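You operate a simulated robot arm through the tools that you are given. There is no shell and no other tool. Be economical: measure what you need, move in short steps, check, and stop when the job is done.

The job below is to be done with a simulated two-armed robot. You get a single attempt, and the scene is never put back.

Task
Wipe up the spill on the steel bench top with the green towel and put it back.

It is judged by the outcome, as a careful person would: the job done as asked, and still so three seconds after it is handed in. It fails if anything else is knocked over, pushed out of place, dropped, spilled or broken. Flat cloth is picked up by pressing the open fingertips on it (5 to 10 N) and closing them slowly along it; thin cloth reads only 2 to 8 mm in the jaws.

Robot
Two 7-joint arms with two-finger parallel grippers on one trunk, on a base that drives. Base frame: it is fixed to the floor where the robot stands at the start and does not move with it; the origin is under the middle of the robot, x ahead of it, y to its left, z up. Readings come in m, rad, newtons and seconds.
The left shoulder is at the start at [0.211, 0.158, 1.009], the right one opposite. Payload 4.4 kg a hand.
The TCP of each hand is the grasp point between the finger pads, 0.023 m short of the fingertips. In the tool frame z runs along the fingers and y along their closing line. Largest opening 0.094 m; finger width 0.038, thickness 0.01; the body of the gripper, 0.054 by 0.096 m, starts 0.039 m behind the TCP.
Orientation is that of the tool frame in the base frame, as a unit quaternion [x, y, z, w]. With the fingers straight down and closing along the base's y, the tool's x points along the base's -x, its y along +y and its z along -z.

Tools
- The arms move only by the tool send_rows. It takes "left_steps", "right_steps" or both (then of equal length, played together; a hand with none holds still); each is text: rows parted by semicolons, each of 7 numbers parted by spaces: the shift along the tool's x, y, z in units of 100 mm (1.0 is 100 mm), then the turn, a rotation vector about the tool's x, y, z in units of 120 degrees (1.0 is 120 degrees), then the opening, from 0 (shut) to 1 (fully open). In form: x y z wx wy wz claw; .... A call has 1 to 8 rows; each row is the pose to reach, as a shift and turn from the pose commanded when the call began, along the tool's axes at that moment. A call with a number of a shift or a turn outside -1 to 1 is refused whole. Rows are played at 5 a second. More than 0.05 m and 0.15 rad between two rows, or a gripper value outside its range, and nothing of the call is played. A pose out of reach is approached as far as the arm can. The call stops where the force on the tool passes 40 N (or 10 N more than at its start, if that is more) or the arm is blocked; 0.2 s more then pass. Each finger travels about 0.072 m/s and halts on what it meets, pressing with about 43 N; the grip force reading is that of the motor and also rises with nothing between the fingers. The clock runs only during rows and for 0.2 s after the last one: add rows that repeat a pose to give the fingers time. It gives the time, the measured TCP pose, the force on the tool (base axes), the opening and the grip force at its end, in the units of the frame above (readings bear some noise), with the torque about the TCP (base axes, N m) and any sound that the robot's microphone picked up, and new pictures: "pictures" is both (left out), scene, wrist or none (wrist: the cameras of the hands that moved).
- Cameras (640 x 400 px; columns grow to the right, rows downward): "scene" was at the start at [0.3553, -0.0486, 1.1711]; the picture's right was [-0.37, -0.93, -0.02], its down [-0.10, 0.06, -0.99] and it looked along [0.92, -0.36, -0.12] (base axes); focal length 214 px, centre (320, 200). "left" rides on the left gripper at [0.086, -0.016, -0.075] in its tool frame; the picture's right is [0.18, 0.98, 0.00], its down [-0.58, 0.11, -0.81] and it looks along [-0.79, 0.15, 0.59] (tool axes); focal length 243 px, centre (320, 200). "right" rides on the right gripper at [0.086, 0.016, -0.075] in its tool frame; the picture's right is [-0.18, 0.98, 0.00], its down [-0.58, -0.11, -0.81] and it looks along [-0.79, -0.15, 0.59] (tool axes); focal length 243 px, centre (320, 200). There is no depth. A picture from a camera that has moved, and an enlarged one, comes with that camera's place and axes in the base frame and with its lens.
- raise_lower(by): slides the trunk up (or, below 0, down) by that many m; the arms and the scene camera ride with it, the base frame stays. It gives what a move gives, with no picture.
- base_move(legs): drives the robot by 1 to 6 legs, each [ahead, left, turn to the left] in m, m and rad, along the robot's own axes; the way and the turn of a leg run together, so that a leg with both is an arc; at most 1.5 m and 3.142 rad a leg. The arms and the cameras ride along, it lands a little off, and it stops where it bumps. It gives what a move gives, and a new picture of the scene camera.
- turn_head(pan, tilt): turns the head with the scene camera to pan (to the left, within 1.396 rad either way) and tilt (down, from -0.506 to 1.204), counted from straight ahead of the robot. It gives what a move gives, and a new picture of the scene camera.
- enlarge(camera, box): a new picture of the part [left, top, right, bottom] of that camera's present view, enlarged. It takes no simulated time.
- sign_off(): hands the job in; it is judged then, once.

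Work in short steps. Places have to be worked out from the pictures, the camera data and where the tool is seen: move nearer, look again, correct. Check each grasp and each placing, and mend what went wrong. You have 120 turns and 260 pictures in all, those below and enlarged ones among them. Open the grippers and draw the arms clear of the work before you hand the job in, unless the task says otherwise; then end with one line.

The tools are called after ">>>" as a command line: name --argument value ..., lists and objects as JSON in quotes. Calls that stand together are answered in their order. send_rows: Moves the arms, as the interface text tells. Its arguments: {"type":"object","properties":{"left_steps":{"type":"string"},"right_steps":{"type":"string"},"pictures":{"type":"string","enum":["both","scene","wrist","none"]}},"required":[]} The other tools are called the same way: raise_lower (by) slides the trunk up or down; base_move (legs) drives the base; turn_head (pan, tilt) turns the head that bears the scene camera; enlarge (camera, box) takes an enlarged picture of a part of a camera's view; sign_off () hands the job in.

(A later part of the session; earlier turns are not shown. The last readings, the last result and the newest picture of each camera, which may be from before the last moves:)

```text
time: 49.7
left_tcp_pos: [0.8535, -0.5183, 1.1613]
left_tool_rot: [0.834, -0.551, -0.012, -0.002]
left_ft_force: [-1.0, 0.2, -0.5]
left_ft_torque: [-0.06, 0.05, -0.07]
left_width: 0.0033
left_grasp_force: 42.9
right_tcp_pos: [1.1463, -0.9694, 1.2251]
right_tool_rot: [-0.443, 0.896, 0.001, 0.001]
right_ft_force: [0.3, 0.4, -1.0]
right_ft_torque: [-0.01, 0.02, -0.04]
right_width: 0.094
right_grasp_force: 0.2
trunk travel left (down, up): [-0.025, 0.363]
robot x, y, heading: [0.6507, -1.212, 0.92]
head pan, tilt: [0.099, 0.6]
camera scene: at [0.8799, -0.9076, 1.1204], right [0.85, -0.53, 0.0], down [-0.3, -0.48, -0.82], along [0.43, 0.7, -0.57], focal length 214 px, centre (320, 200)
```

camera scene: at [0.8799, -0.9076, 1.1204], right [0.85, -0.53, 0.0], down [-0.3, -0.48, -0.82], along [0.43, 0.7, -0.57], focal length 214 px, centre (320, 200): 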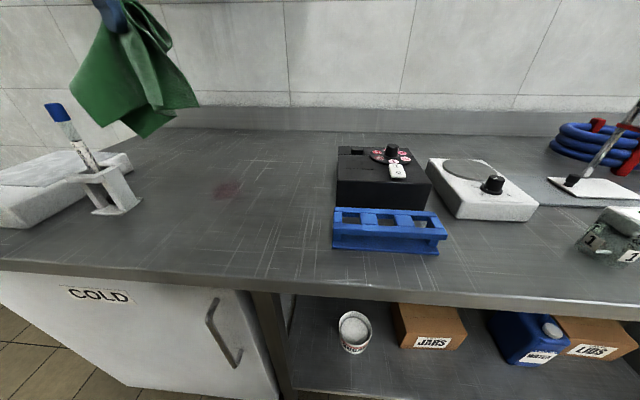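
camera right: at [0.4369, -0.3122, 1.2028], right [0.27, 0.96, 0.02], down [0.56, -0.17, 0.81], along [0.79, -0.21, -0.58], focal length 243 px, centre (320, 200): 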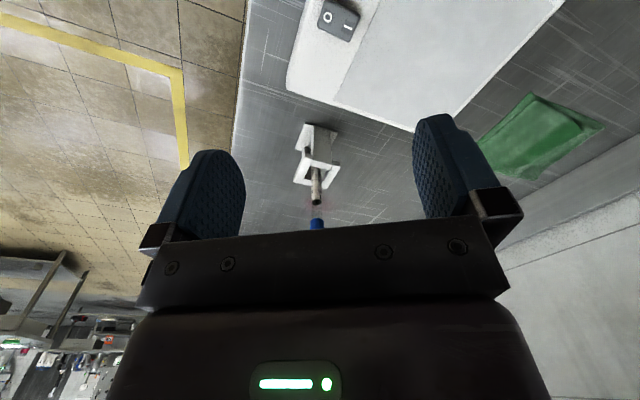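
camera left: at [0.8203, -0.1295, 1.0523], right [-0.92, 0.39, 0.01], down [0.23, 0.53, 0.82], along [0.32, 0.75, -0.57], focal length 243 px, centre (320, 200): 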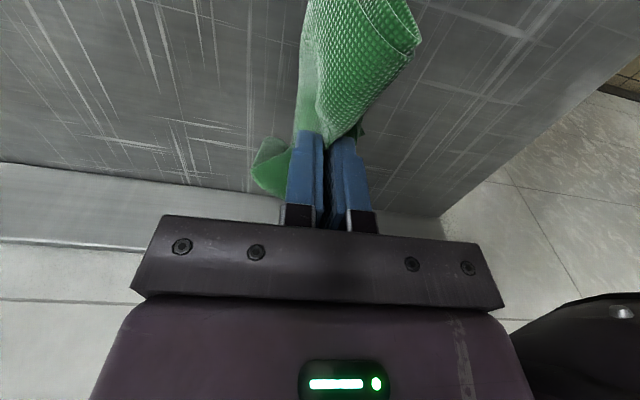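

The spill refines to about (0.919, -0.445). I enlarge once more for its extent, then move above it and lower to z of about 1.0.

>>> enlarge --camera "scene" --box '[150, 140, 310, 240]'

>>> send_rows --left_steps "-0.15 -0.3 0.1 0 0 0 0; -0.28 -0.6 0.35 0 0 0 0; -0.42 -0.89 0.6 0 0 0 0; -0.42 -0.89 0.6 0 0 0 0" --pictures "both"

```text
4.00 times, centred on (230, 190) of scene
camera zoom: at [0.8799, -0.9076, 1.1204], right [0.85, -0.53, 0.0], down [-0.3, -0.48, -0.82], along [0.43, 0.7, -0.57], focal length 858 px, centre (680, 240)
```

zoom: 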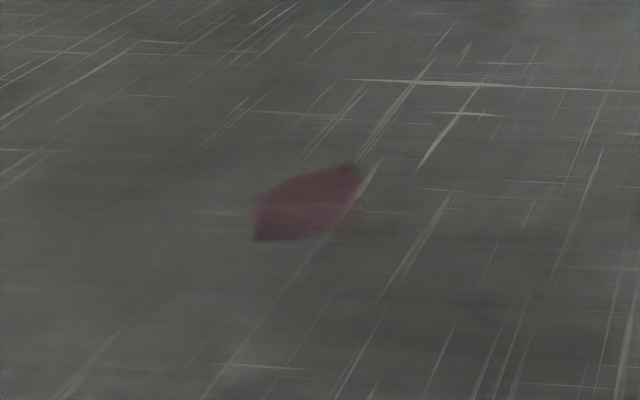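

```text
time: 50.7
left_tcp_pos: [0.9152, -0.4431, 1.1018]
left_tool_rot: [0.835, -0.551, -0.01, -0.003]
left_ft_force: [-0.5, 0.0, 0.3]
left_ft_torque: [0.03, 0.01, -0.03]
left_width: 0.0033
left_grasp_force: 42.8
right_tcp_pos: [1.1453, -0.9716, 1.2243]
right_tool_rot: [-0.444, 0.896, 0.002, 0.002]
right_ft_force: [-0.2, -0.2, 0.5]
right_ft_torque: [0.03, -0.04, 0.03]
right_width: 0.0941
right_grasp_force: 0.2
trunk travel left (down, up): [-0.025, 0.363]
robot x, y, heading: [0.6567, -1.2162, 0.917]
head pan, tilt: [0.099, 0.6]
camera scene: at [0.8791, -0.9085, 1.121], right [0.85, -0.53, 0.0], down [-0.3, -0.48, -0.83], along [0.43, 0.7, -0.56], focal length 214 px, centre (320, 200)
camera left: at [0.965, -0.5181, 1.1745], right [-0.83, -0.56, 0.0], down [-0.32, 0.48, 0.82], along [-0.46, 0.68, -0.57], focal length 243 px, centre (320, 200)
```

scene: 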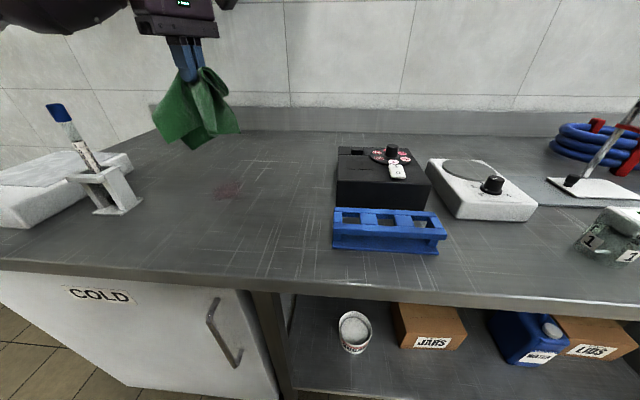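
left: 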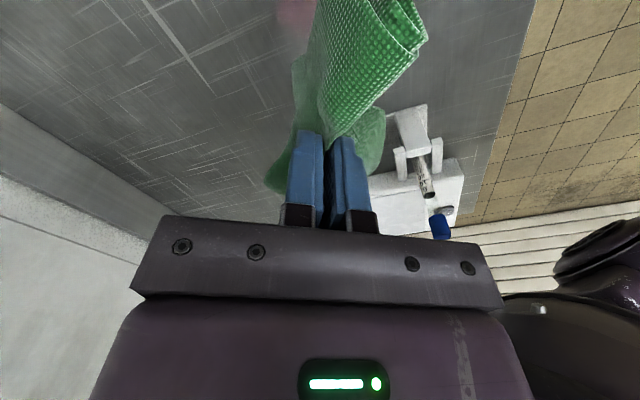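

The spill spans roughly ±35 mm around (0.917, -0.45), and the towel hangs right over it. I lower straight down toward the surface, then look.

>>> send_rows --left_steps "0.07 0 0.35 0 0 0 0; 0.07 0 0.7 0 0 0 0; 0.07 0 1 0 0 0 0" --pictures "none"

>>> send_rows --left_steps "0 0 0.3 0 0 0 0; 0 0 0.6 0 0 0 0; 0 0 0.9 0 0 0 0; 0 0 1 0 0 0 0" --pictures "both"

```text
time: 51.5
left_tcp_pos: [0.9174, -0.4467, 1.0002]
left_tool_rot: [0.834, -0.551, -0.011, -0.002]
left_ft_force: [0.7, -0.2, -0.3]
left_ft_torque: [-0.02, 0.03, -0.03]
left_width: 0.0032
left_grasp_force: 42.7
right_tcp_pos: [1.146, -0.9708, 1.2222]
right_tool_rot: [-0.443, 0.896, -0.001, 0.0]
right_ft_force: [-0.1, 0.1, 0.3]
right_ft_torque: [-0.02, 0.01, 0.03]
right_width: 0.0938
right_grasp_force: 0.1
trunk travel left (down, up): [-0.025, 0.363]
robot x, y, heading: [0.6557, -1.2155, 0.921]
head pan, tilt: [0.099, 0.6]
```

```text
time: 52.5
left_tcp_pos: [0.9189, -0.448, 0.9024]
left_tool_rot: [0.835, -0.551, -0.011, -0.002]
left_ft_force: [0.4, -0.1, 0.5]
left_ft_torque: [0.02, 0.07, -0.07]
left_width: 0.0031
left_grasp_force: 42.8
right_tcp_pos: [1.1462, -0.9695, 1.2243]
right_tool_rot: [-0.443, 0.896, 0.0, 0.001]
right_ft_force: [-0.2, 0.1, -0.5]
right_ft_torque: [-0.02, 0.02, 0.0]
right_width: 0.0941
right_grasp_force: 0.2
trunk travel left (down, up): [-0.025, 0.363]
robot x, y, heading: [0.6563, -1.2165, 0.918]
head pan, tilt: [0.099, 0.6]
camera scene: at [0.8796, -0.9081, 1.1206], right [0.85, -0.53, 0.0], down [-0.3, -0.48, -0.83], along [0.43, 0.7, -0.56], focal length 214 px, centre (320, 200)
camera left: at [0.9679, -0.5219, 0.9735], right [-0.83, -0.55, 0.0], down [-0.32, 0.48, 0.82], along [-0.46, 0.68, -0.57], focal length 243 px, centre (320, 200)
```

scene: 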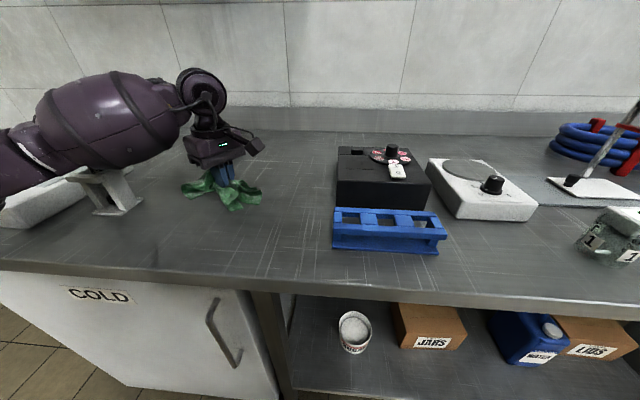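
left: 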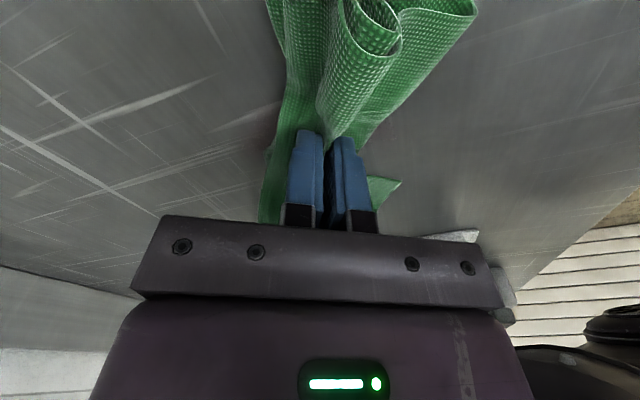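

The forearm now appears right by the stand in the scene view, so I look closely before going on.

>>> enlarge --camera "scene" --box '[0, 50, 280, 225]'

>>> enlarge --camera "left" --box '[400, 180, 640, 330]'

```text
2.29 times, centred on (140, 138) of scene
camera zoom: at [0.8796, -0.9081, 1.1206], right [0.85, -0.53, 0.0], down [-0.3, -0.48, -0.83], along [0.43, 0.7, -0.56], focal length 490 px, centre (731, 343)
```

zoom: 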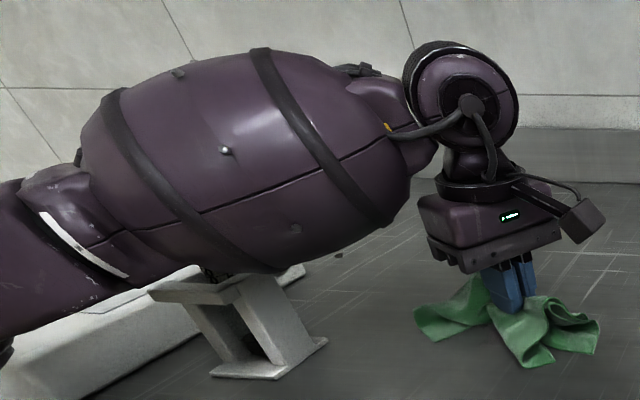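

```text
2.67 times, centred on (520, 255) of left
camera zoom: at [0.9679, -0.5219, 0.9735], right [-0.83, -0.55, 0.0], down [-0.32, 0.48, 0.82], along [-0.46, 0.68, -0.57], focal length 647 px, centre (-213, 53)
```

zoom: 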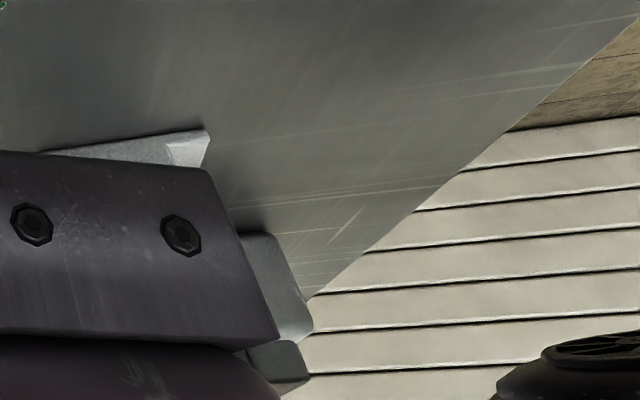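

The stand looks unmoved, but the bulging forearm is too close to the cylinder. I go back up the same way and check the cylinder.

>>> send_rows --left_steps "0 0 -0.3 0 0 0 0; 0 0 -0.65 0 0 0 0; 0 0 -1 0 0 0 0" --pictures "none"

>>> send_rows --left_steps "0 0 -0.4 0 0 0 0; 0 0 -0.8 0 0 0 0; 0 0 -1 0 0 0 0" --pictures "scene"

```text
time: 53.3
left_tcp_pos: [0.921, -0.4507, 1.0038]
left_tool_rot: [0.834, -0.552, -0.011, -0.002]
left_ft_force: [0.3, -0.2, -0.1]
left_ft_torque: [0.03, -0.01, -0.06]
left_width: 0.0031
left_grasp_force: 42.5
right_tcp_pos: [1.1454, -0.9709, 1.2247]
right_tool_rot: [-0.443, 0.897, 0.0, 0.001]
right_ft_force: [-0.6, -1.5, -0.1]
right_ft_torque: [0.01, -0.03, 0.02]
right_width: 0.094
right_grasp_force: 0.0
trunk travel left (down, up): [-0.025, 0.363]
robot x, y, heading: [0.6544, -1.2175, 0.914]
head pan, tilt: [0.099, 0.6]
```

```text
time: 54.1
left_tcp_pos: [0.9227, -0.4487, 1.1]
left_tool_rot: [0.834, -0.551, -0.011, -0.002]
left_ft_force: [-1.1, -0.1, -0.3]
left_ft_torque: [0.01, 0.01, -0.05]
left_width: 0.0032
left_grasp_force: 43.2
right_tcp_pos: [1.1466, -0.9699, 1.2238]
right_tool_rot: [-0.444, 0.896, 0.001, 0.001]
right_ft_force: [0.0, -0.3, -0.7]
right_ft_torque: [-0.02, 0.01, 0.0]
right_width: 0.0943
right_grasp_force: 0.0
trunk travel left (down, up): [-0.025, 0.363]
robot x, y, heading: [0.653, -1.2158, 0.918]
head pan, tilt: [0.099, 0.6]
camera scene: at [0.8796, -0.9082, 1.1206], right [0.85, -0.53, 0.0], down [-0.3, -0.48, -0.83], along [0.43, 0.7, -0.56], focal length 214 px, centre (320, 200)
```

scene: 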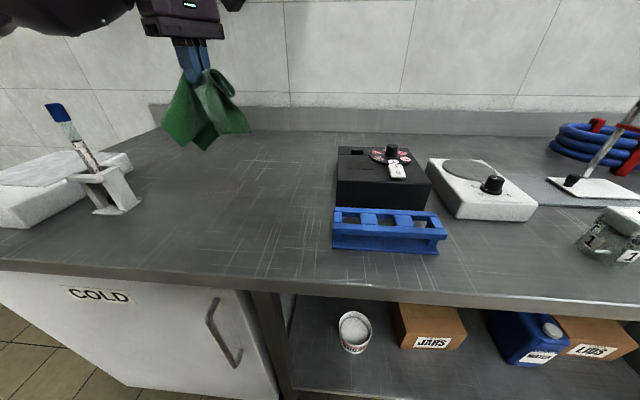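

The cylinder and stand are unchanged, and the spill may already have been blotted. I zoom in to check.

>>> enlarge --camera "scene" --box '[150, 140, 310, 240]'

>>> enlarge --camera "left" --box '[200, 0, 520, 200]'

```text
4.00 times, centred on (230, 190) of scene
camera zoom: at [0.8796, -0.9082, 1.1206], right [0.85, -0.53, 0.0], down [-0.3, -0.48, -0.83], along [0.43, 0.7, -0.56], focal length 858 px, centre (680, 240)
```

zoom: 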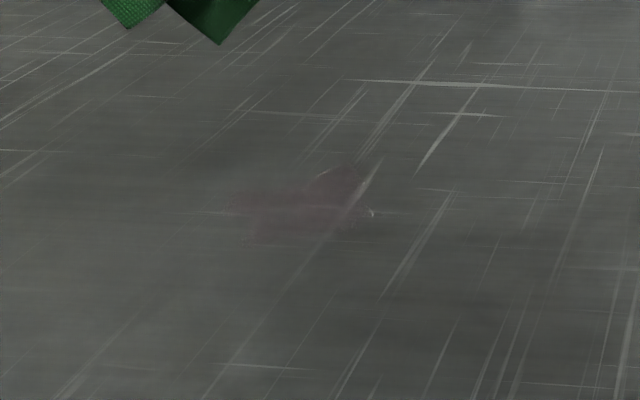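

```text
2.00 times, centred on (360, 100) of left
camera zoom: at [0.9723, -0.523, 1.1722], right [-0.83, -0.55, 0.0], down [-0.32, 0.48, 0.82], along [-0.46, 0.68, -0.57], focal length 485 px, centre (240, 400)
```

zoom: 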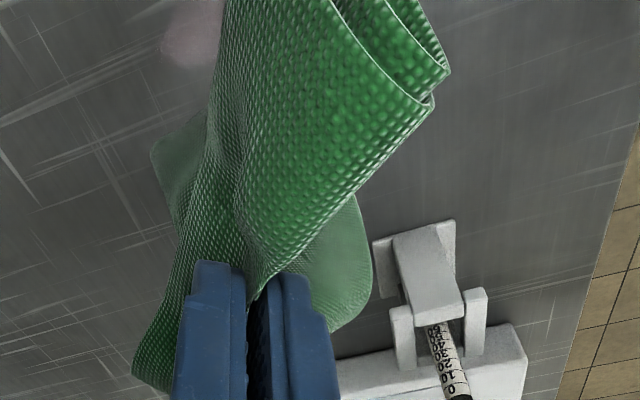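

Most of the liquid has been soaked up, but a faint film remains, so real wiping strokes are needed. To keep the forearm away from the cylinder I raise the trunk and move the base back and right, giving a straighter, steeper arm.

>>> raise_lower --by 0.12

>>> base_move --legs '[[-0.09, -0.1, 0]]'

```text
time: 55.6
left_tcp_pos: [0.9222, -0.45, 1.2168]
left_tool_rot: [0.834, -0.551, -0.011, 0.0]
left_ft_force: [-0.1, -0.2, -1.1]
left_ft_torque: [-0.03, -0.03, -0.07]
left_width: 0.0029
left_grasp_force: 42.8
right_tcp_pos: [1.1481, -0.9673, 1.3407]
right_tool_rot: [-0.443, 0.897, -0.001, -0.002]
right_ft_force: [0.9, 0.4, -0.4]
right_ft_torque: [-0.02, -0.03, -0.01]
right_width: 0.0939
right_grasp_force: 0.0
trunk travel left (down, up): [-0.145, 0.243]
robot x, y, heading: [0.6538, -1.2193, 0.914]
head pan, tilt: [0.099, 0.6]
```

```text
time: 57.2
left_tcp_pos: [0.9448, -0.5828, 1.2219]
left_tool_rot: [0.835, -0.55, -0.012, -0.002]
left_ft_force: [1.0, -0.8, -0.7]
left_ft_torque: [-0.03, -0.04, -0.04]
left_width: 0.0032
left_grasp_force: 43.6
right_tcp_pos: [1.1699, -1.1014, 1.3437]
right_tool_rot: [-0.443, 0.896, 0.0, 0.0]
right_ft_force: [0.3, -0.1, -0.5]
right_ft_torque: [-0.01, 0.03, 0.05]
right_width: 0.0939
right_grasp_force: 0.2
trunk travel left (down, up): [-0.145, 0.243]
robot x, y, heading: [0.6791, -1.3462, 0.918]
head pan, tilt: [0.099, 0.6]
camera scene: at [0.8373, -1.1266, 1.2693], right [0.85, -0.53, 0.0], down [-0.3, -0.48, -0.83], along [0.43, 0.7, -0.56], focal length 214 px, centre (320, 200)
```

scene: 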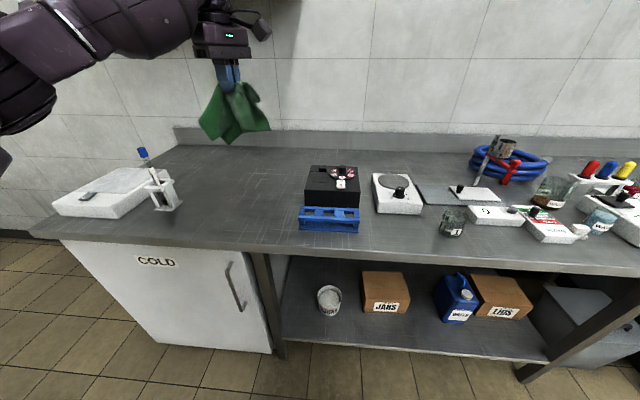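

I move the hand back over the spill at z of about 1.10 and check the forearm's clearance.

>>> send_rows --left_steps "-0.35 -0.07 0.2 0 0 0 0; -0.67 -0.13 0.4 0 0 0 0; -1 -0.2 0.6 0 0 0 0; -1 -0.24 0.8 0 0 0 0" --pictures "none"

>>> send_rows --left_steps "-0.2 -0.02 0.2 0 0 0 0; -0.33 -0.03 0.5 0 0 0 0; -0.33 -0.03 0.7 0 0 0 0" --pictures "both"

```text
time: 58.2
left_tcp_pos: [0.9278, -0.4782, 1.1418]
left_tool_rot: [0.834, -0.551, -0.012, -0.003]
left_ft_force: [-0.7, 1.1, 0.2]
left_ft_torque: [-0.01, 0.0, -0.04]
left_width: 0.0031
left_grasp_force: 42.8
right_tcp_pos: [1.1707, -1.1013, 1.344]
right_tool_rot: [-0.442, 0.897, 0.0, 0.0]
right_ft_force: [0.4, -0.1, 0.0]
right_ft_torque: [-0.02, -0.04, 0.01]
right_width: 0.094
right_grasp_force: 0.1
trunk travel left (down, up): [-0.145, 0.243]
robot x, y, heading: [0.6784, -1.3454, 0.921]
head pan, tilt: [0.099, 0.6]
```

```text
time: 59.0
left_tcp_pos: [0.9149, -0.4462, 1.0748]
left_tool_rot: [0.833, -0.552, -0.012, -0.002]
left_ft_force: [-0.3, -0.5, 0.4]
left_ft_torque: [-0.03, -0.02, -0.03]
left_width: 0.0029
left_grasp_force: 42.8
right_tcp_pos: [1.1703, -1.1004, 1.3442]
right_tool_rot: [-0.443, 0.896, 0.0, 0.001]
right_ft_force: [0.4, -0.2, 0.4]
right_ft_torque: [-0.02, -0.02, -0.03]
right_width: 0.0941
right_grasp_force: 0.2
trunk travel left (down, up): [-0.145, 0.243]
robot x, y, heading: [0.6811, -1.3456, 0.915]
head pan, tilt: [0.099, 0.6]
camera scene: at [0.8369, -1.1262, 1.2694], right [0.85, -0.53, 0.0], down [-0.3, -0.48, -0.82], along [0.43, 0.7, -0.57], focal length 214 px, centre (320, 200)
camera left: at [0.9649, -0.5213, 1.1466], right [-0.83, -0.55, 0.0], down [-0.31, 0.48, 0.82], along [-0.46, 0.68, -0.57], focal length 243 px, centre (320, 200)
```

scene: 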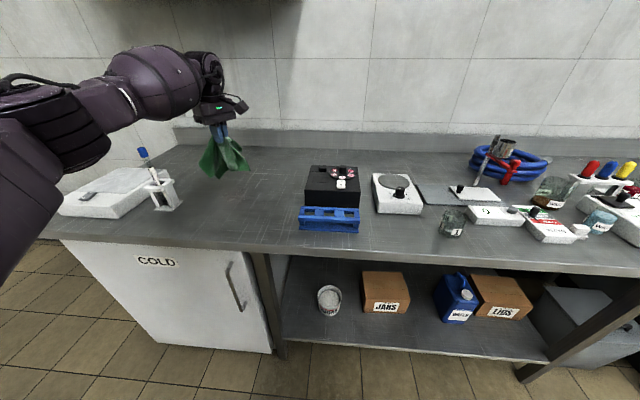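
left: 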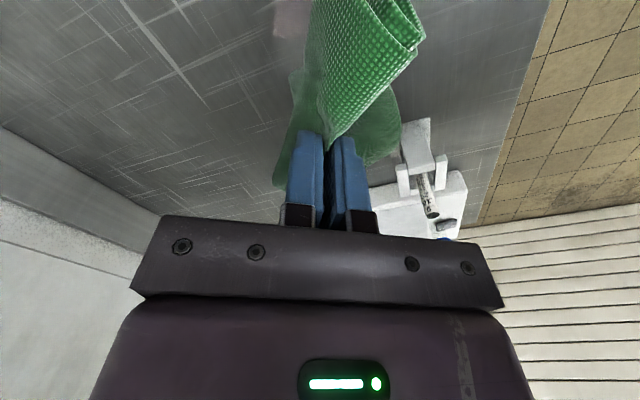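

The forearm now comes from nearer the robot, with the cylinder clear of it by roughly 10 cm. I descend to just above contact and check again.

>>> send_rows --left_steps "0.04 0 0.3 0 0 0 0; 0.04 0 0.65 0 0 0 0; 0.04 0 1 0 0 0 0" --pictures "scene"

>>> enlarge --camera "scene" --box '[40, 60, 300, 222]'

```text
time: 59.8
left_tcp_pos: [0.9156, -0.4475, 0.9727]
left_tool_rot: [0.834, -0.552, -0.01, -0.003]
left_ft_force: [0.3, -0.3, -0.6]
left_ft_torque: [0.02, -0.02, -0.05]
left_width: 0.0032
left_grasp_force: 43.2
right_tcp_pos: [1.1706, -1.0994, 1.3434]
right_tool_rot: [-0.443, 0.897, 0.0, 0.001]
right_ft_force: [0.4, 0.7, 0.3]
right_ft_torque: [-0.02, 0.0, 0.0]
right_width: 0.0941
right_grasp_force: 0.1
trunk travel left (down, up): [-0.145, 0.243]
robot x, y, heading: [0.6783, -1.3464, 0.918]
head pan, tilt: [0.099, 0.6]
camera scene: at [0.8372, -1.1256, 1.2691], right [0.85, -0.53, 0.0], down [-0.3, -0.48, -0.82], along [0.43, 0.7, -0.57], focal length 214 px, centre (320, 200)
```

scene: 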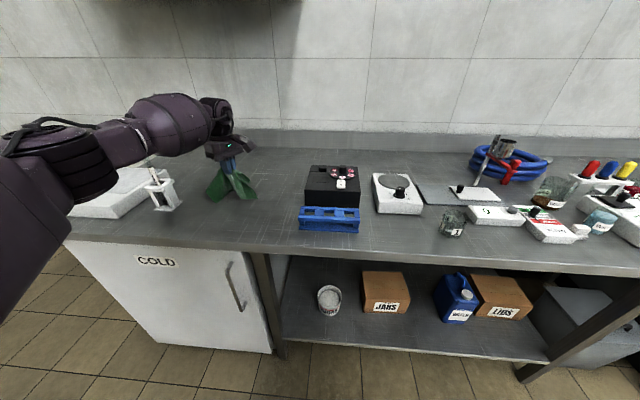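

```text
2.46 times, centred on (170, 141) of scene
camera zoom: at [0.8372, -1.1256, 1.2691], right [0.85, -0.53, 0.0], down [-0.3, -0.48, -0.82], along [0.43, 0.7, -0.57], focal length 528 px, centre (689, 345)
```

zoom: 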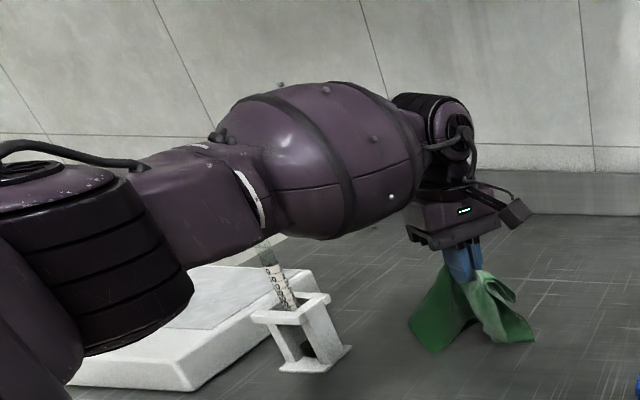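

The cylinder stands clearly behind the forearm, with visible room. I continue down to contact.

>>> send_rows --left_steps "0 0 0.3 0 0 0 0; 0 0 0.6 0 0 0 0; 0 0 0.75 0 0 0 0; 0 0 0.8 0 0 0 0" --pictures "none"

>>> enlarge --camera "scene" --box '[40, 60, 300, 222]'

```text
time: 60.8
left_tcp_pos: [0.9145, -0.4476, 0.8935]
left_tool_rot: [0.834, -0.551, -0.01, -0.003]
left_ft_force: [0.5, -0.5, 2.0]
left_ft_torque: [-0.02, 0.03, -0.06]
left_width: 0.0031
left_grasp_force: 43.2
right_tcp_pos: [1.1703, -1.1021, 1.345]
right_tool_rot: [-0.443, 0.896, 0.0, 0.0]
right_ft_force: [0.3, -0.4, -0.1]
right_ft_torque: [0.03, -0.01, -0.01]
right_width: 0.0941
right_grasp_force: 0.1
trunk travel left (down, up): [-0.145, 0.243]
robot x, y, heading: [0.6804, -1.3468, 0.919]
head pan, tilt: [0.099, 0.6]
```

```text
2.46 times, centred on (170, 141) of scene
camera zoom: at [0.8368, -1.127, 1.2697], right [0.85, -0.53, 0.0], down [-0.3, -0.48, -0.83], along [0.43, 0.7, -0.56], focal length 528 px, centre (689, 345)
```

zoom: 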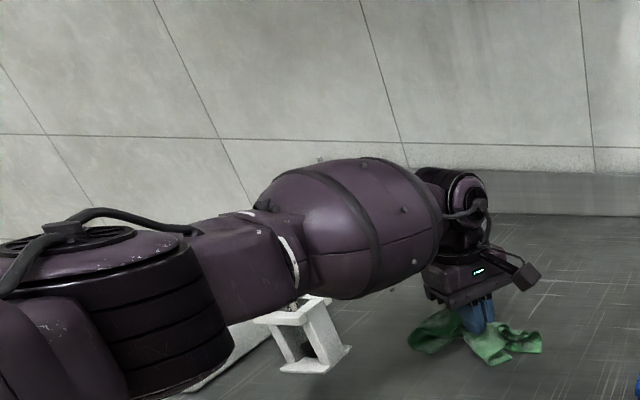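

The forearm is still in front of the stand and the base is unmoved. I press a little harder to measure the force before wiping.

>>> send_rows --left_steps "0 0 0.04 0 0 0 0; 0 0 0.07 0 0 0 0" --pictures "none"

```text
time: 61.4
left_tcp_pos: [0.9135, -0.4475, 0.8893]
left_tool_rot: [0.834, -0.551, -0.012, -0.004]
left_ft_force: [-0.5, 1.0, 8.3]
left_ft_torque: [0.04, -0.05, -0.07]
left_width: 0.0032
left_grasp_force: 43.1
right_tcp_pos: [1.1694, -1.1035, 1.3458]
right_tool_rot: [-0.443, 0.896, 0.001, 0.002]
right_ft_force: [0.0, -0.3, 0.3]
right_ft_torque: [-0.03, 0.03, -0.01]
right_width: 0.0939
right_grasp_force: 0.1
trunk travel left (down, up): [-0.145, 0.243]
robot x, y, heading: [0.6796, -1.3496, 0.92]
head pan, tilt: [0.099, 0.6]
```

The press is 8 N, which is good. I wipe with a zigzag along the tool's x at several y offsets.

>>> send_rows --left_steps "-0.4 0 0 0 0 0 0; 0 0 0 0 0 0 0; 0.45 0 0 0 0 0 0; 0.4 -0.25 0 0 0 0 0; 0 -0.25 0 0 0 0 0; -0.4 -0.25 0 0 0 0 0; -0.3 -0.45 0 0 0 0 0; 0.1 -0.45 0 0 0 0 0" --pictures "none"

>>> send_rows --left_steps "0.3 0 0 0 0 0 0; 0.3 0.4 0 0 0 0 0; 0.3 0.75 0 0 0 0 0; -0.1 0.75 0 0 0 0 0; -0.5 0.75 0 0 0 0 0; -0.5 0.4 0 0 0 0 0; -0.1 0.4 0 0 0 0 0; 0.3 0.4 0 0 0 0 0" --pictures "none"

```text
time: 63.2
left_tcp_pos: [0.9587, -0.4447, 0.889]
left_tool_rot: [0.834, -0.552, -0.012, -0.003]
left_ft_force: [2.5, -1.3, 11.7]
left_ft_torque: [-0.12, -0.17, -0.04]
left_width: 0.0029
left_grasp_force: 43.0
left hand out of reach, approached as far as the arm can: row 6, 7, 8
right_tcp_pos: [1.1714, -1.1048, 1.3444]
right_tool_rot: [-0.442, 0.897, 0.002, 0.002]
right_ft_force: [0.2, -1.5, -0.2]
right_ft_torque: [-0.02, -0.03, 0.06]
right_width: 0.094
right_grasp_force: 0.0
trunk travel left (down, up): [-0.145, 0.243]
robot x, y, heading: [0.6791, -1.3463, 0.917]
head pan, tilt: [0.099, 0.6]
```

```text
time: 63.9
left_tcp_pos: [0.9511, -0.4419, 0.8867]
left_tool_rot: [0.833, -0.554, -0.009, -0.01]
left_ft_force: [-3.9, -5.3, 31.8]
left_ft_torque: [-0.36, -0.14, -0.13]
left_width: 0.0032
left_grasp_force: 43.2
left hand out of reach, approached as far as the arm can: row 1, 2, 3
right_tcp_pos: [1.1692, -1.1049, 1.345]
right_tool_rot: [-0.442, 0.897, 0.002, 0.003]
right_ft_force: [0.1, 0.4, 0.3]
right_ft_torque: [-0.01, 0.04, 0.01]
right_width: 0.0938
right_grasp_force: 0.1
trunk travel left (down, up): [-0.145, 0.243]
robot x, y, heading: [0.6811, -1.347, 0.916]
head pan, tilt: [0.099, 0.6]
stopped in row 3 (left hand): the force on the tool passed its limit at 42 N (the readings are from after the stop); the commanded pose is now the measured one
```

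I hit the reach limit, which built up force. I lift off slightly to relieve it and look at the result.

>>> send_rows --left_steps "0 0 -0.05 0 0 0 0; 0 0 -0.2 0 0 0 0; 0 0 -0.6 0 0 0 0; 0 0 -1 0 0 0 0" --pictures "none"

>>> send_rows --left_steps "0 0 -0.4 0 0 0 0; 0 0 -0.8 0 0 0 0; 0 0 -1 0 0 0 0" --pictures "both"

>>> enlarge --camera "scene" --box '[130, 120, 310, 232]'

```text
time: 64.9
left_tcp_pos: [0.9565, -0.4355, 0.9783]
left_tool_rot: [0.832, -0.554, -0.008, -0.004]
left_ft_force: [-0.8, -0.2, -0.1]
left_ft_torque: [0.02, 0.02, -0.01]
left_width: 0.0031
left_grasp_force: 43.1
left hand out of reach, approached as far as the arm can: row 3, 4
right_tcp_pos: [1.1708, -1.1041, 1.3438]
right_tool_rot: [-0.443, 0.897, -0.001, 0.001]
right_ft_force: [-0.1, -0.2, -0.9]
right_ft_torque: [-0.05, -0.02, -0.02]
right_width: 0.0941
right_grasp_force: 0.2
trunk travel left (down, up): [-0.145, 0.243]
robot x, y, heading: [0.679, -1.3506, 0.918]
head pan, tilt: [0.099, 0.6]
```

```text
time: 65.7
left_tcp_pos: [0.9562, -0.4393, 1.0798]
left_tool_rot: [0.833, -0.554, -0.008, -0.005]
left_ft_force: [0.8, -1.0, 0.1]
left_ft_torque: [0.01, -0.04, -0.03]
left_width: 0.0029
left_grasp_force: 43.1
right_tcp_pos: [1.1704, -1.1011, 1.3437]
right_tool_rot: [-0.443, 0.897, -0.001, 0.001]
right_ft_force: [-0.4, 0.1, -0.6]
right_ft_torque: [-0.01, -0.03, 0.03]
right_width: 0.0941
right_grasp_force: 0.0
trunk travel left (down, up): [-0.145, 0.243]
robot x, y, heading: [0.6763, -1.3486, 0.919]
head pan, tilt: [0.099, 0.6]
camera scene: at [0.8367, -1.1264, 1.2694], right [0.85, -0.53, 0.0], down [-0.3, -0.48, -0.83], along [0.43, 0.7, -0.56], focal length 214 px, centre (320, 200)
camera left: at [1.0046, -0.5135, 1.1518], right [-0.83, -0.55, 0.0], down [-0.32, 0.48, 0.82], along [-0.45, 0.68, -0.58], focal length 243 px, centre (320, 200)
```

scene: 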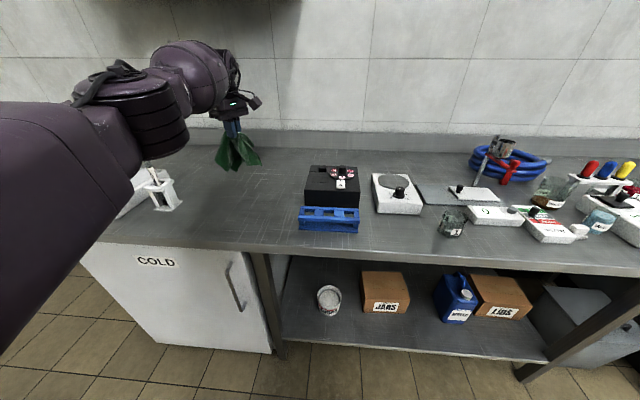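
left: 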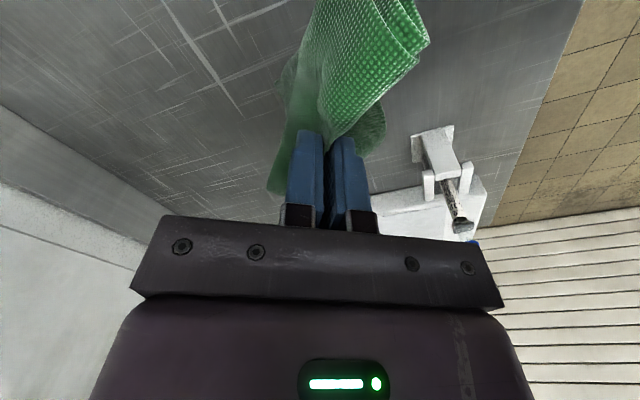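

```text
3.56 times, centred on (220, 176) of scene
camera zoom: at [0.8367, -1.1264, 1.2694], right [0.85, -0.53, 0.0], down [-0.3, -0.48, -0.83], along [0.43, 0.7, -0.56], focal length 763 px, centre (676, 285)
```

zoom: 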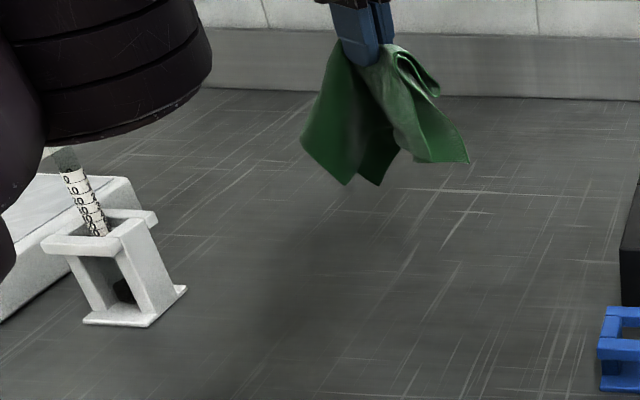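

The patch looks clean from here. I zoom tightly on where the spill was to verify.

>>> enlarge --camera "scene" --box '[190, 165, 270, 215]'

>>> enlarge --camera "left" --box '[260, 0, 520, 162]'

```text
8.00 times, centred on (230, 190) of scene
camera zoom: at [0.8367, -1.1264, 1.2694], right [0.85, -0.53, 0.0], down [-0.3, -0.48, -0.83], along [0.43, 0.7, -0.56], focal length 1716 px, centre (1040, 280)
```

zoom: 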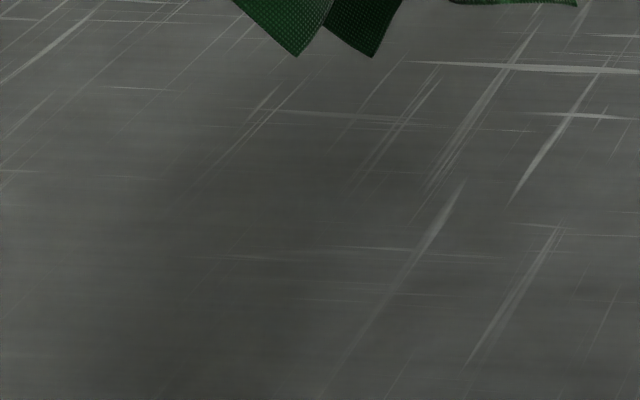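

```text
2.46 times, centred on (390, 81) of left
camera zoom: at [1.0046, -0.5135, 1.1518], right [-0.83, -0.55, 0.0], down [-0.32, 0.48, 0.82], along [-0.45, 0.68, -0.58], focal length 597 px, centre (148, 493)
```

zoom: 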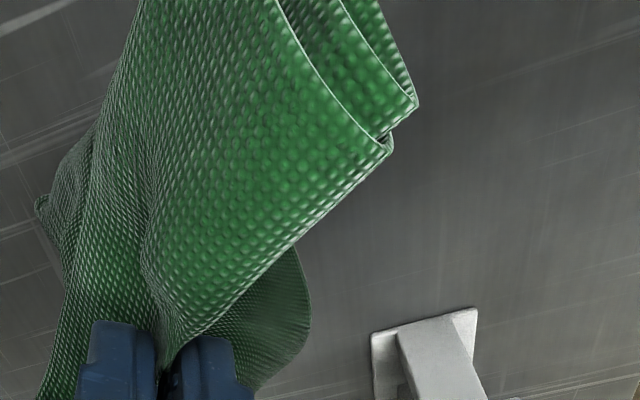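

No pink remains and the bench is clean. I raise and retract the hand, then back away from the bench.

>>> send_rows --left_steps "0.2 0 -0.3 0 0 0 0; 0.45 0 -0.6 0 0 0 0; 0.7 0 -0.8 0 0 0 0; 1 0 -1 0 0 0 0" --pictures "none"

>>> base_move --legs '[[-0.5, 0.1, 0]]'

```text
time: 66.7
left_tcp_pos: [0.9962, -0.5332, 1.178]
left_tool_rot: [0.833, -0.553, -0.009, -0.005]
left_ft_force: [0.6, -0.5, -0.1]
left_ft_torque: [0.04, 0.05, -0.02]
left_width: 0.0031
left_grasp_force: 43.2
right_tcp_pos: [1.1709, -1.1035, 1.3448]
right_tool_rot: [-0.443, 0.897, 0.001, 0.002]
right_ft_force: [0.7, -0.3, 0.5]
right_ft_torque: [0.04, 0.0, -0.02]
right_width: 0.0942
right_grasp_force: 0.1
trunk travel left (down, up): [-0.145, 0.243]
robot x, y, heading: [0.6768, -1.3499, 0.92]
head pan, tilt: [0.099, 0.6]
```

```text
time: 69.7
left_tcp_pos: [0.6225, -0.8702, 1.1755]
left_tool_rot: [0.83, -0.558, -0.009, -0.006]
left_ft_force: [-0.7, 0.0, -0.6]
left_ft_torque: [-0.01, 0.01, -0.05]
left_width: 0.0032
left_grasp_force: 42.5
right_tcp_pos: [0.7903, -1.443, 1.3426]
right_tool_rot: [-0.436, 0.9, 0.0, 0.0]
right_ft_force: [0.2, 0.1, 0.1]
right_ft_torque: [0.01, 0.01, -0.01]
right_width: 0.0938
right_grasp_force: 0.0
trunk travel left (down, up): [-0.145, 0.243]
robot x, y, heading: [0.2932, -1.6825, 0.907]
head pan, tilt: [0.099, 0.6]
camera scene: at [0.4566, -1.4636, 1.2693], right [0.84, -0.54, 0.0], down [-0.3, -0.48, -0.83], along [0.44, 0.7, -0.56], focal length 214 px, centre (320, 200)
```

scene: 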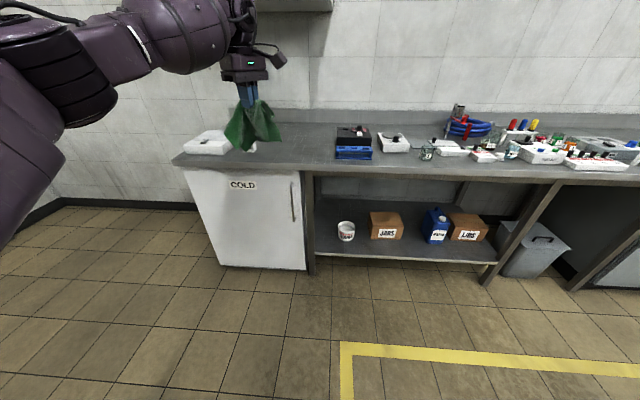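

I'm clear of the bench. I slide left and turn back to face the bench end.

>>> base_move --legs '[[0, 0.84, 0], [0, 0, -0.98]]'

```text
time: 80.0
left_tcp_pos: [0.5029, -1.0177, 1.176]
left_tool_rot: [-0.447, 0.894, 0.005, 0.009]
left_ft_force: [0.0, 0.2, -0.1]
left_ft_torque: [-0.01, 0.02, 0.04]
left_width: 0.0031
left_grasp_force: 42.7
right_tcp_pos: [0.0992, -1.4584, 1.3438]
right_tool_rot: [0.062, 0.998, 0.0, 0.001]
right_ft_force: [-0.6, 0.1, -1.3]
right_ft_torque: [0.0, -0.01, 0.02]
right_width: 0.0939
right_grasp_force: 0.1
trunk travel left (down, up): [-0.145, 0.243]
robot x, y, heading: [-0.3572, -1.157, -0.125]
head pan, tilt: [0.099, 0.6]
camera scene: at [-0.0898, -1.182, 1.2694], right [-0.02, -1.0, 0.0], down [-0.56, 0.01, -0.83], along [0.82, -0.02, -0.56], focal length 214 px, centre (320, 200)
```

scene: 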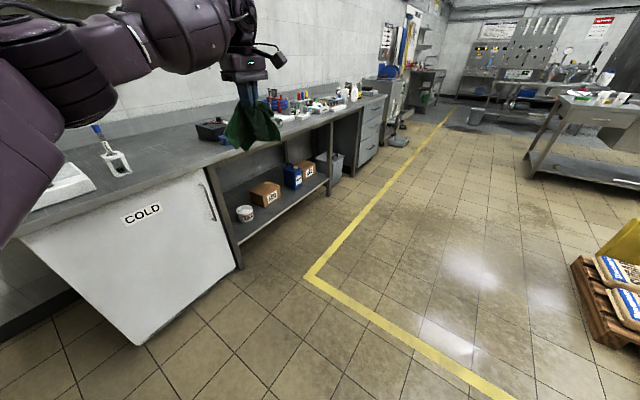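

I slide left toward the towel's end of the bench, slightly back so the hand stays clear of the stand.

>>> base_move --legs '[[-0.1, 0.9, 0.05]]'

```text
time: 88.1
left_tcp_pos: [0.4845, -0.0879, 1.1758]
left_tool_rot: [-0.468, 0.884, 0.005, 0.009]
left_ft_force: [0.3, 0.1, 0.2]
left_ft_torque: [-0.02, 0.02, 0.05]
left_width: 0.003
left_grasp_force: 43.1
right_tcp_pos: [0.102, -0.5473, 1.3439]
right_tool_rot: [0.038, 0.999, -0.001, 0.001]
right_ft_force: [-0.5, 0.3, -0.4]
right_ft_torque: [-0.01, 0.0, -0.01]
right_width: 0.0939
right_grasp_force: 0.0
trunk travel left (down, up): [-0.145, 0.243]
robot x, y, heading: [-0.3773, -0.2687, -0.077]
head pan, tilt: [0.099, 0.6]
camera scene: at [-0.1003, -0.2815, 1.2694], right [0.02, -1.0, 0.0], down [-0.56, -0.01, -0.83], along [0.82, 0.02, -0.56], focal length 214 px, centre (320, 200)
```

scene: 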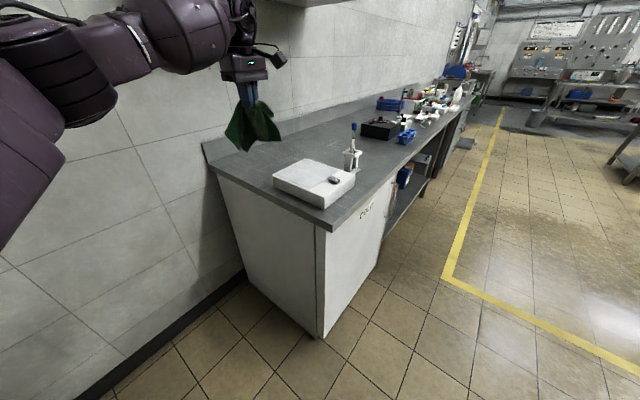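

The tool orientation matches the grasp pose. I lower the trunk partway, keeping the towel above the scale and the wrist below the wall cabinet, then drive ahead.

>>> raise_lower --by -0.07

>>> base_move --legs '[[0.32, 0, 0]]'

```text
time: 89.2
left_tcp_pos: [0.4836, -0.0889, 1.1088]
left_tool_rot: [-0.469, 0.883, 0.004, 0.011]
left_ft_force: [-1.1, -0.2, 0.1]
left_ft_torque: [-0.01, -0.02, 0.05]
left_width: 0.0031
left_grasp_force: 43.1
right_tcp_pos: [0.0984, -0.5492, 1.2763]
right_tool_rot: [0.038, 0.999, 0.0, 0.003]
right_ft_force: [-1.5, 1.1, 0.0]
right_ft_torque: [-0.03, -0.07, 0.01]
right_width: 0.0942
right_grasp_force: 0.1
trunk travel left (down, up): [-0.075, 0.313]
robot x, y, heading: [-0.373, -0.27, -0.075]
head pan, tilt: [0.099, 0.6]
```

```text
time: 91.3
left_tcp_pos: [0.8036, -0.1139, 1.1057]
left_tool_rot: [-0.468, 0.883, 0.005, 0.009]
left_ft_force: [0.4, -0.9, -0.8]
left_ft_torque: [0.01, -0.01, 0.05]
left_width: 0.0032
left_grasp_force: 42.8
right_tcp_pos: [0.4182, -0.5723, 1.2742]
right_tool_rot: [0.039, 0.999, 0.0, 0.0]
right_ft_force: [0.1, -0.6, -0.3]
right_ft_torque: [0.0, 0.0, 0.03]
right_width: 0.094
right_grasp_force: 0.0
trunk travel left (down, up): [-0.075, 0.313]
robot x, y, heading: [-0.0568, -0.2958, -0.075]
head pan, tilt: [0.099, 0.6]
camera scene: at [0.2873, -0.3115, 1.1824], right [0.02, -1.0, 0.0], down [-0.56, -0.01, -0.82], along [0.82, 0.02, -0.57], focal length 214 px, centre (320, 200)
```

scene: 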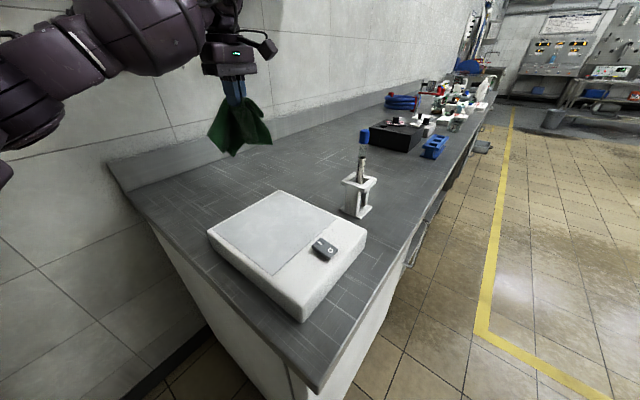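

Now I position the towel for laying down. I start 7 cm toward the loose-edge side of the original spot, then lower with a drag so the long flap trails flat.

>>> send_rows --left_steps "-0.25 0.2 0.1 0 0 0 0; -0.5 0.4 0.3 0 0 0 0; -0.7 0.55 0.45 0 0 0 0; -0.87 0.67 0.6 0 0 0 0" --pictures "none"

>>> send_rows --left_steps "0 0 0.3 0 0 0 0; 0 0 0.6 0 0 0 0; 0 0 0.6 0 0 0 0" --pictures "both"

```text
time: 92.3
left_tcp_pos: [0.7984, -0.0043, 1.0459]
left_tool_rot: [-0.469, 0.883, 0.004, 0.009]
left_ft_force: [-0.2, 0.5, -0.5]
left_ft_torque: [-0.01, -0.02, 0.04]
left_width: 0.0031
left_grasp_force: 43.4
right_tcp_pos: [0.4184, -0.5726, 1.2728]
right_tool_rot: [0.039, 0.999, -0.001, 0.001]
right_ft_force: [0.8, 0.2, -1.4]
right_ft_torque: [-0.02, -0.02, 0.02]
right_width: 0.0939
right_grasp_force: 0.0
trunk travel left (down, up): [-0.075, 0.313]
robot x, y, heading: [-0.0539, -0.2958, -0.081]
head pan, tilt: [0.099, 0.6]
```

```text
time: 93.1
left_tcp_pos: [0.7982, -0.0054, 0.9895]
left_tool_rot: [-0.468, 0.883, 0.004, 0.01]
left_ft_force: [-0.2, 0.0, -0.5]
left_ft_torque: [-0.02, 0.03, 0.06]
left_width: 0.0028
left_grasp_force: 42.9
right_tcp_pos: [0.4189, -0.5711, 1.2742]
right_tool_rot: [0.038, 0.999, 0.0, 0.001]
right_ft_force: [0.1, -0.3, 0.3]
right_ft_torque: [0.0, 0.0, 0.01]
right_width: 0.094
right_grasp_force: 0.1
trunk travel left (down, up): [-0.075, 0.313]
robot x, y, heading: [-0.0574, -0.2914, -0.072]
head pan, tilt: [0.099, 0.6]
camera scene: at [0.2867, -0.3115, 1.1826], right [0.02, -1.0, 0.0], down [-0.56, -0.01, -0.83], along [0.83, 0.02, -0.56], focal length 214 px, centre (320, 200)
camera left: at [0.7624, -0.0867, 1.0606], right [-0.92, 0.4, 0.0], down [0.23, 0.53, 0.82], along [0.33, 0.75, -0.58], focal length 243 px, centre (320, 200)
```

scene: 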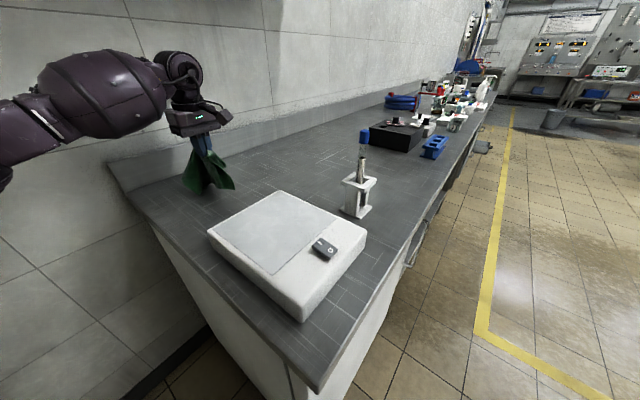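
left: 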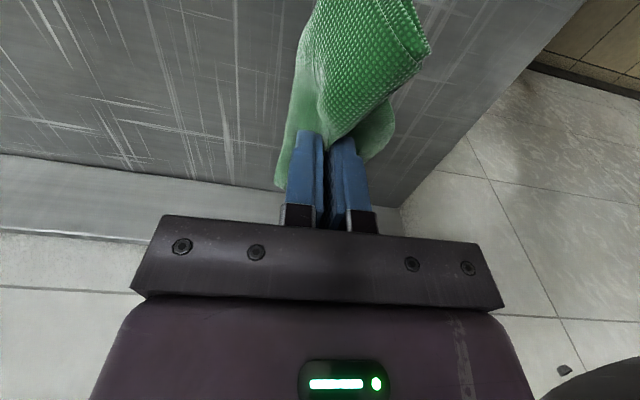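

I drag toward the crease side while lowering (8.5 cm across, 6.5 cm down), then settle straight down with a slight return.

>>> send_rows --left_steps "0 -0.15 0.2 0 0 0 0; 0 -0.35 0.35 0 0 0 0; 0 -0.6 0.5 0 0 0 0; 0 -0.85 0.62 0 0 0 0; 0 -0.8 0.75 0 0 0 0; 0 -0.72 0.9 0 0 0 0; 0 -0.7 0.98 0 0 0 0; 0 -0.7 0.98 0 0 0 0" --pictures "both"

>>> enlarge --camera "scene" --box '[130, 110, 290, 210]'

```text
time: 94.9
left_tcp_pos: [0.8579, -0.0411, 0.889]
left_tool_rot: [-0.469, 0.883, 0.005, 0.009]
left_ft_force: [0.6, 0.1, 1.4]
left_ft_torque: [-0.01, 0.04, 0.04]
left_width: 0.0032
left_grasp_force: 43.1
right_tcp_pos: [0.419, -0.5717, 1.2729]
right_tool_rot: [0.038, 0.999, 0.0, 0.0]
right_ft_force: [0.3, 0.2, 0.1]
right_ft_torque: [-0.01, 0.0, -0.02]
right_width: 0.0941
right_grasp_force: 0.1
trunk travel left (down, up): [-0.075, 0.313]
robot x, y, heading: [-0.0581, -0.295, -0.073]
head pan, tilt: [0.099, 0.6]
camera scene: at [0.287, -0.3116, 1.1824], right [0.02, -1.0, 0.0], down [-0.56, -0.01, -0.83], along [0.82, 0.02, -0.56], focal length 214 px, centre (320, 200)
camera left: at [0.8218, -0.1221, 0.9609], right [-0.92, 0.4, 0.0], down [0.23, 0.53, 0.82], along [0.33, 0.75, -0.58], focal length 243 px, centre (320, 200)
```

scene: 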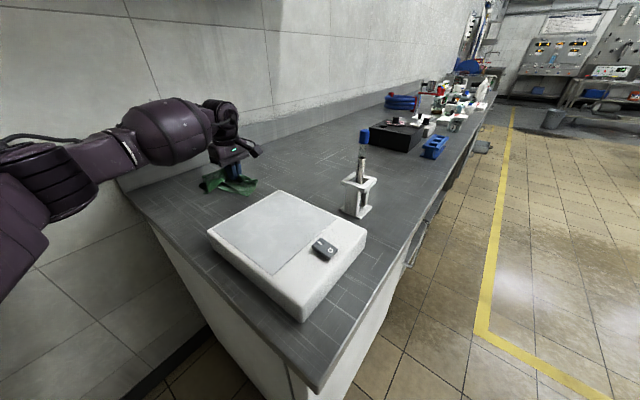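
left: 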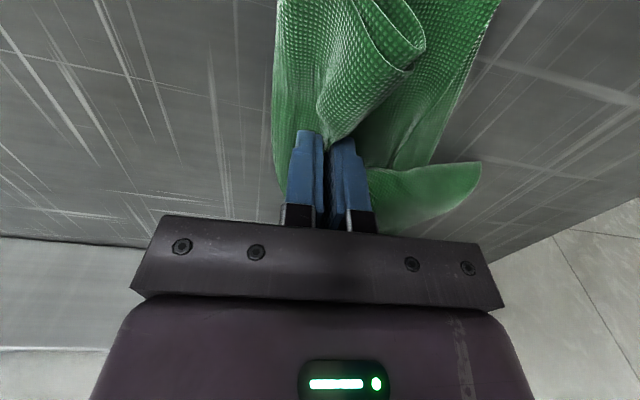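

```text
4.00 times, centred on (210, 160) of scene
camera zoom: at [0.287, -0.3116, 1.1824], right [0.02, -1.0, 0.0], down [-0.56, -0.01, -0.83], along [0.82, 0.02, -0.56], focal length 858 px, centre (760, 360)
```

zoom: 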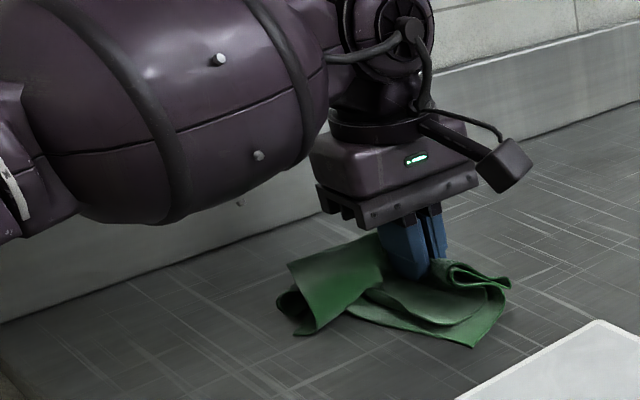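

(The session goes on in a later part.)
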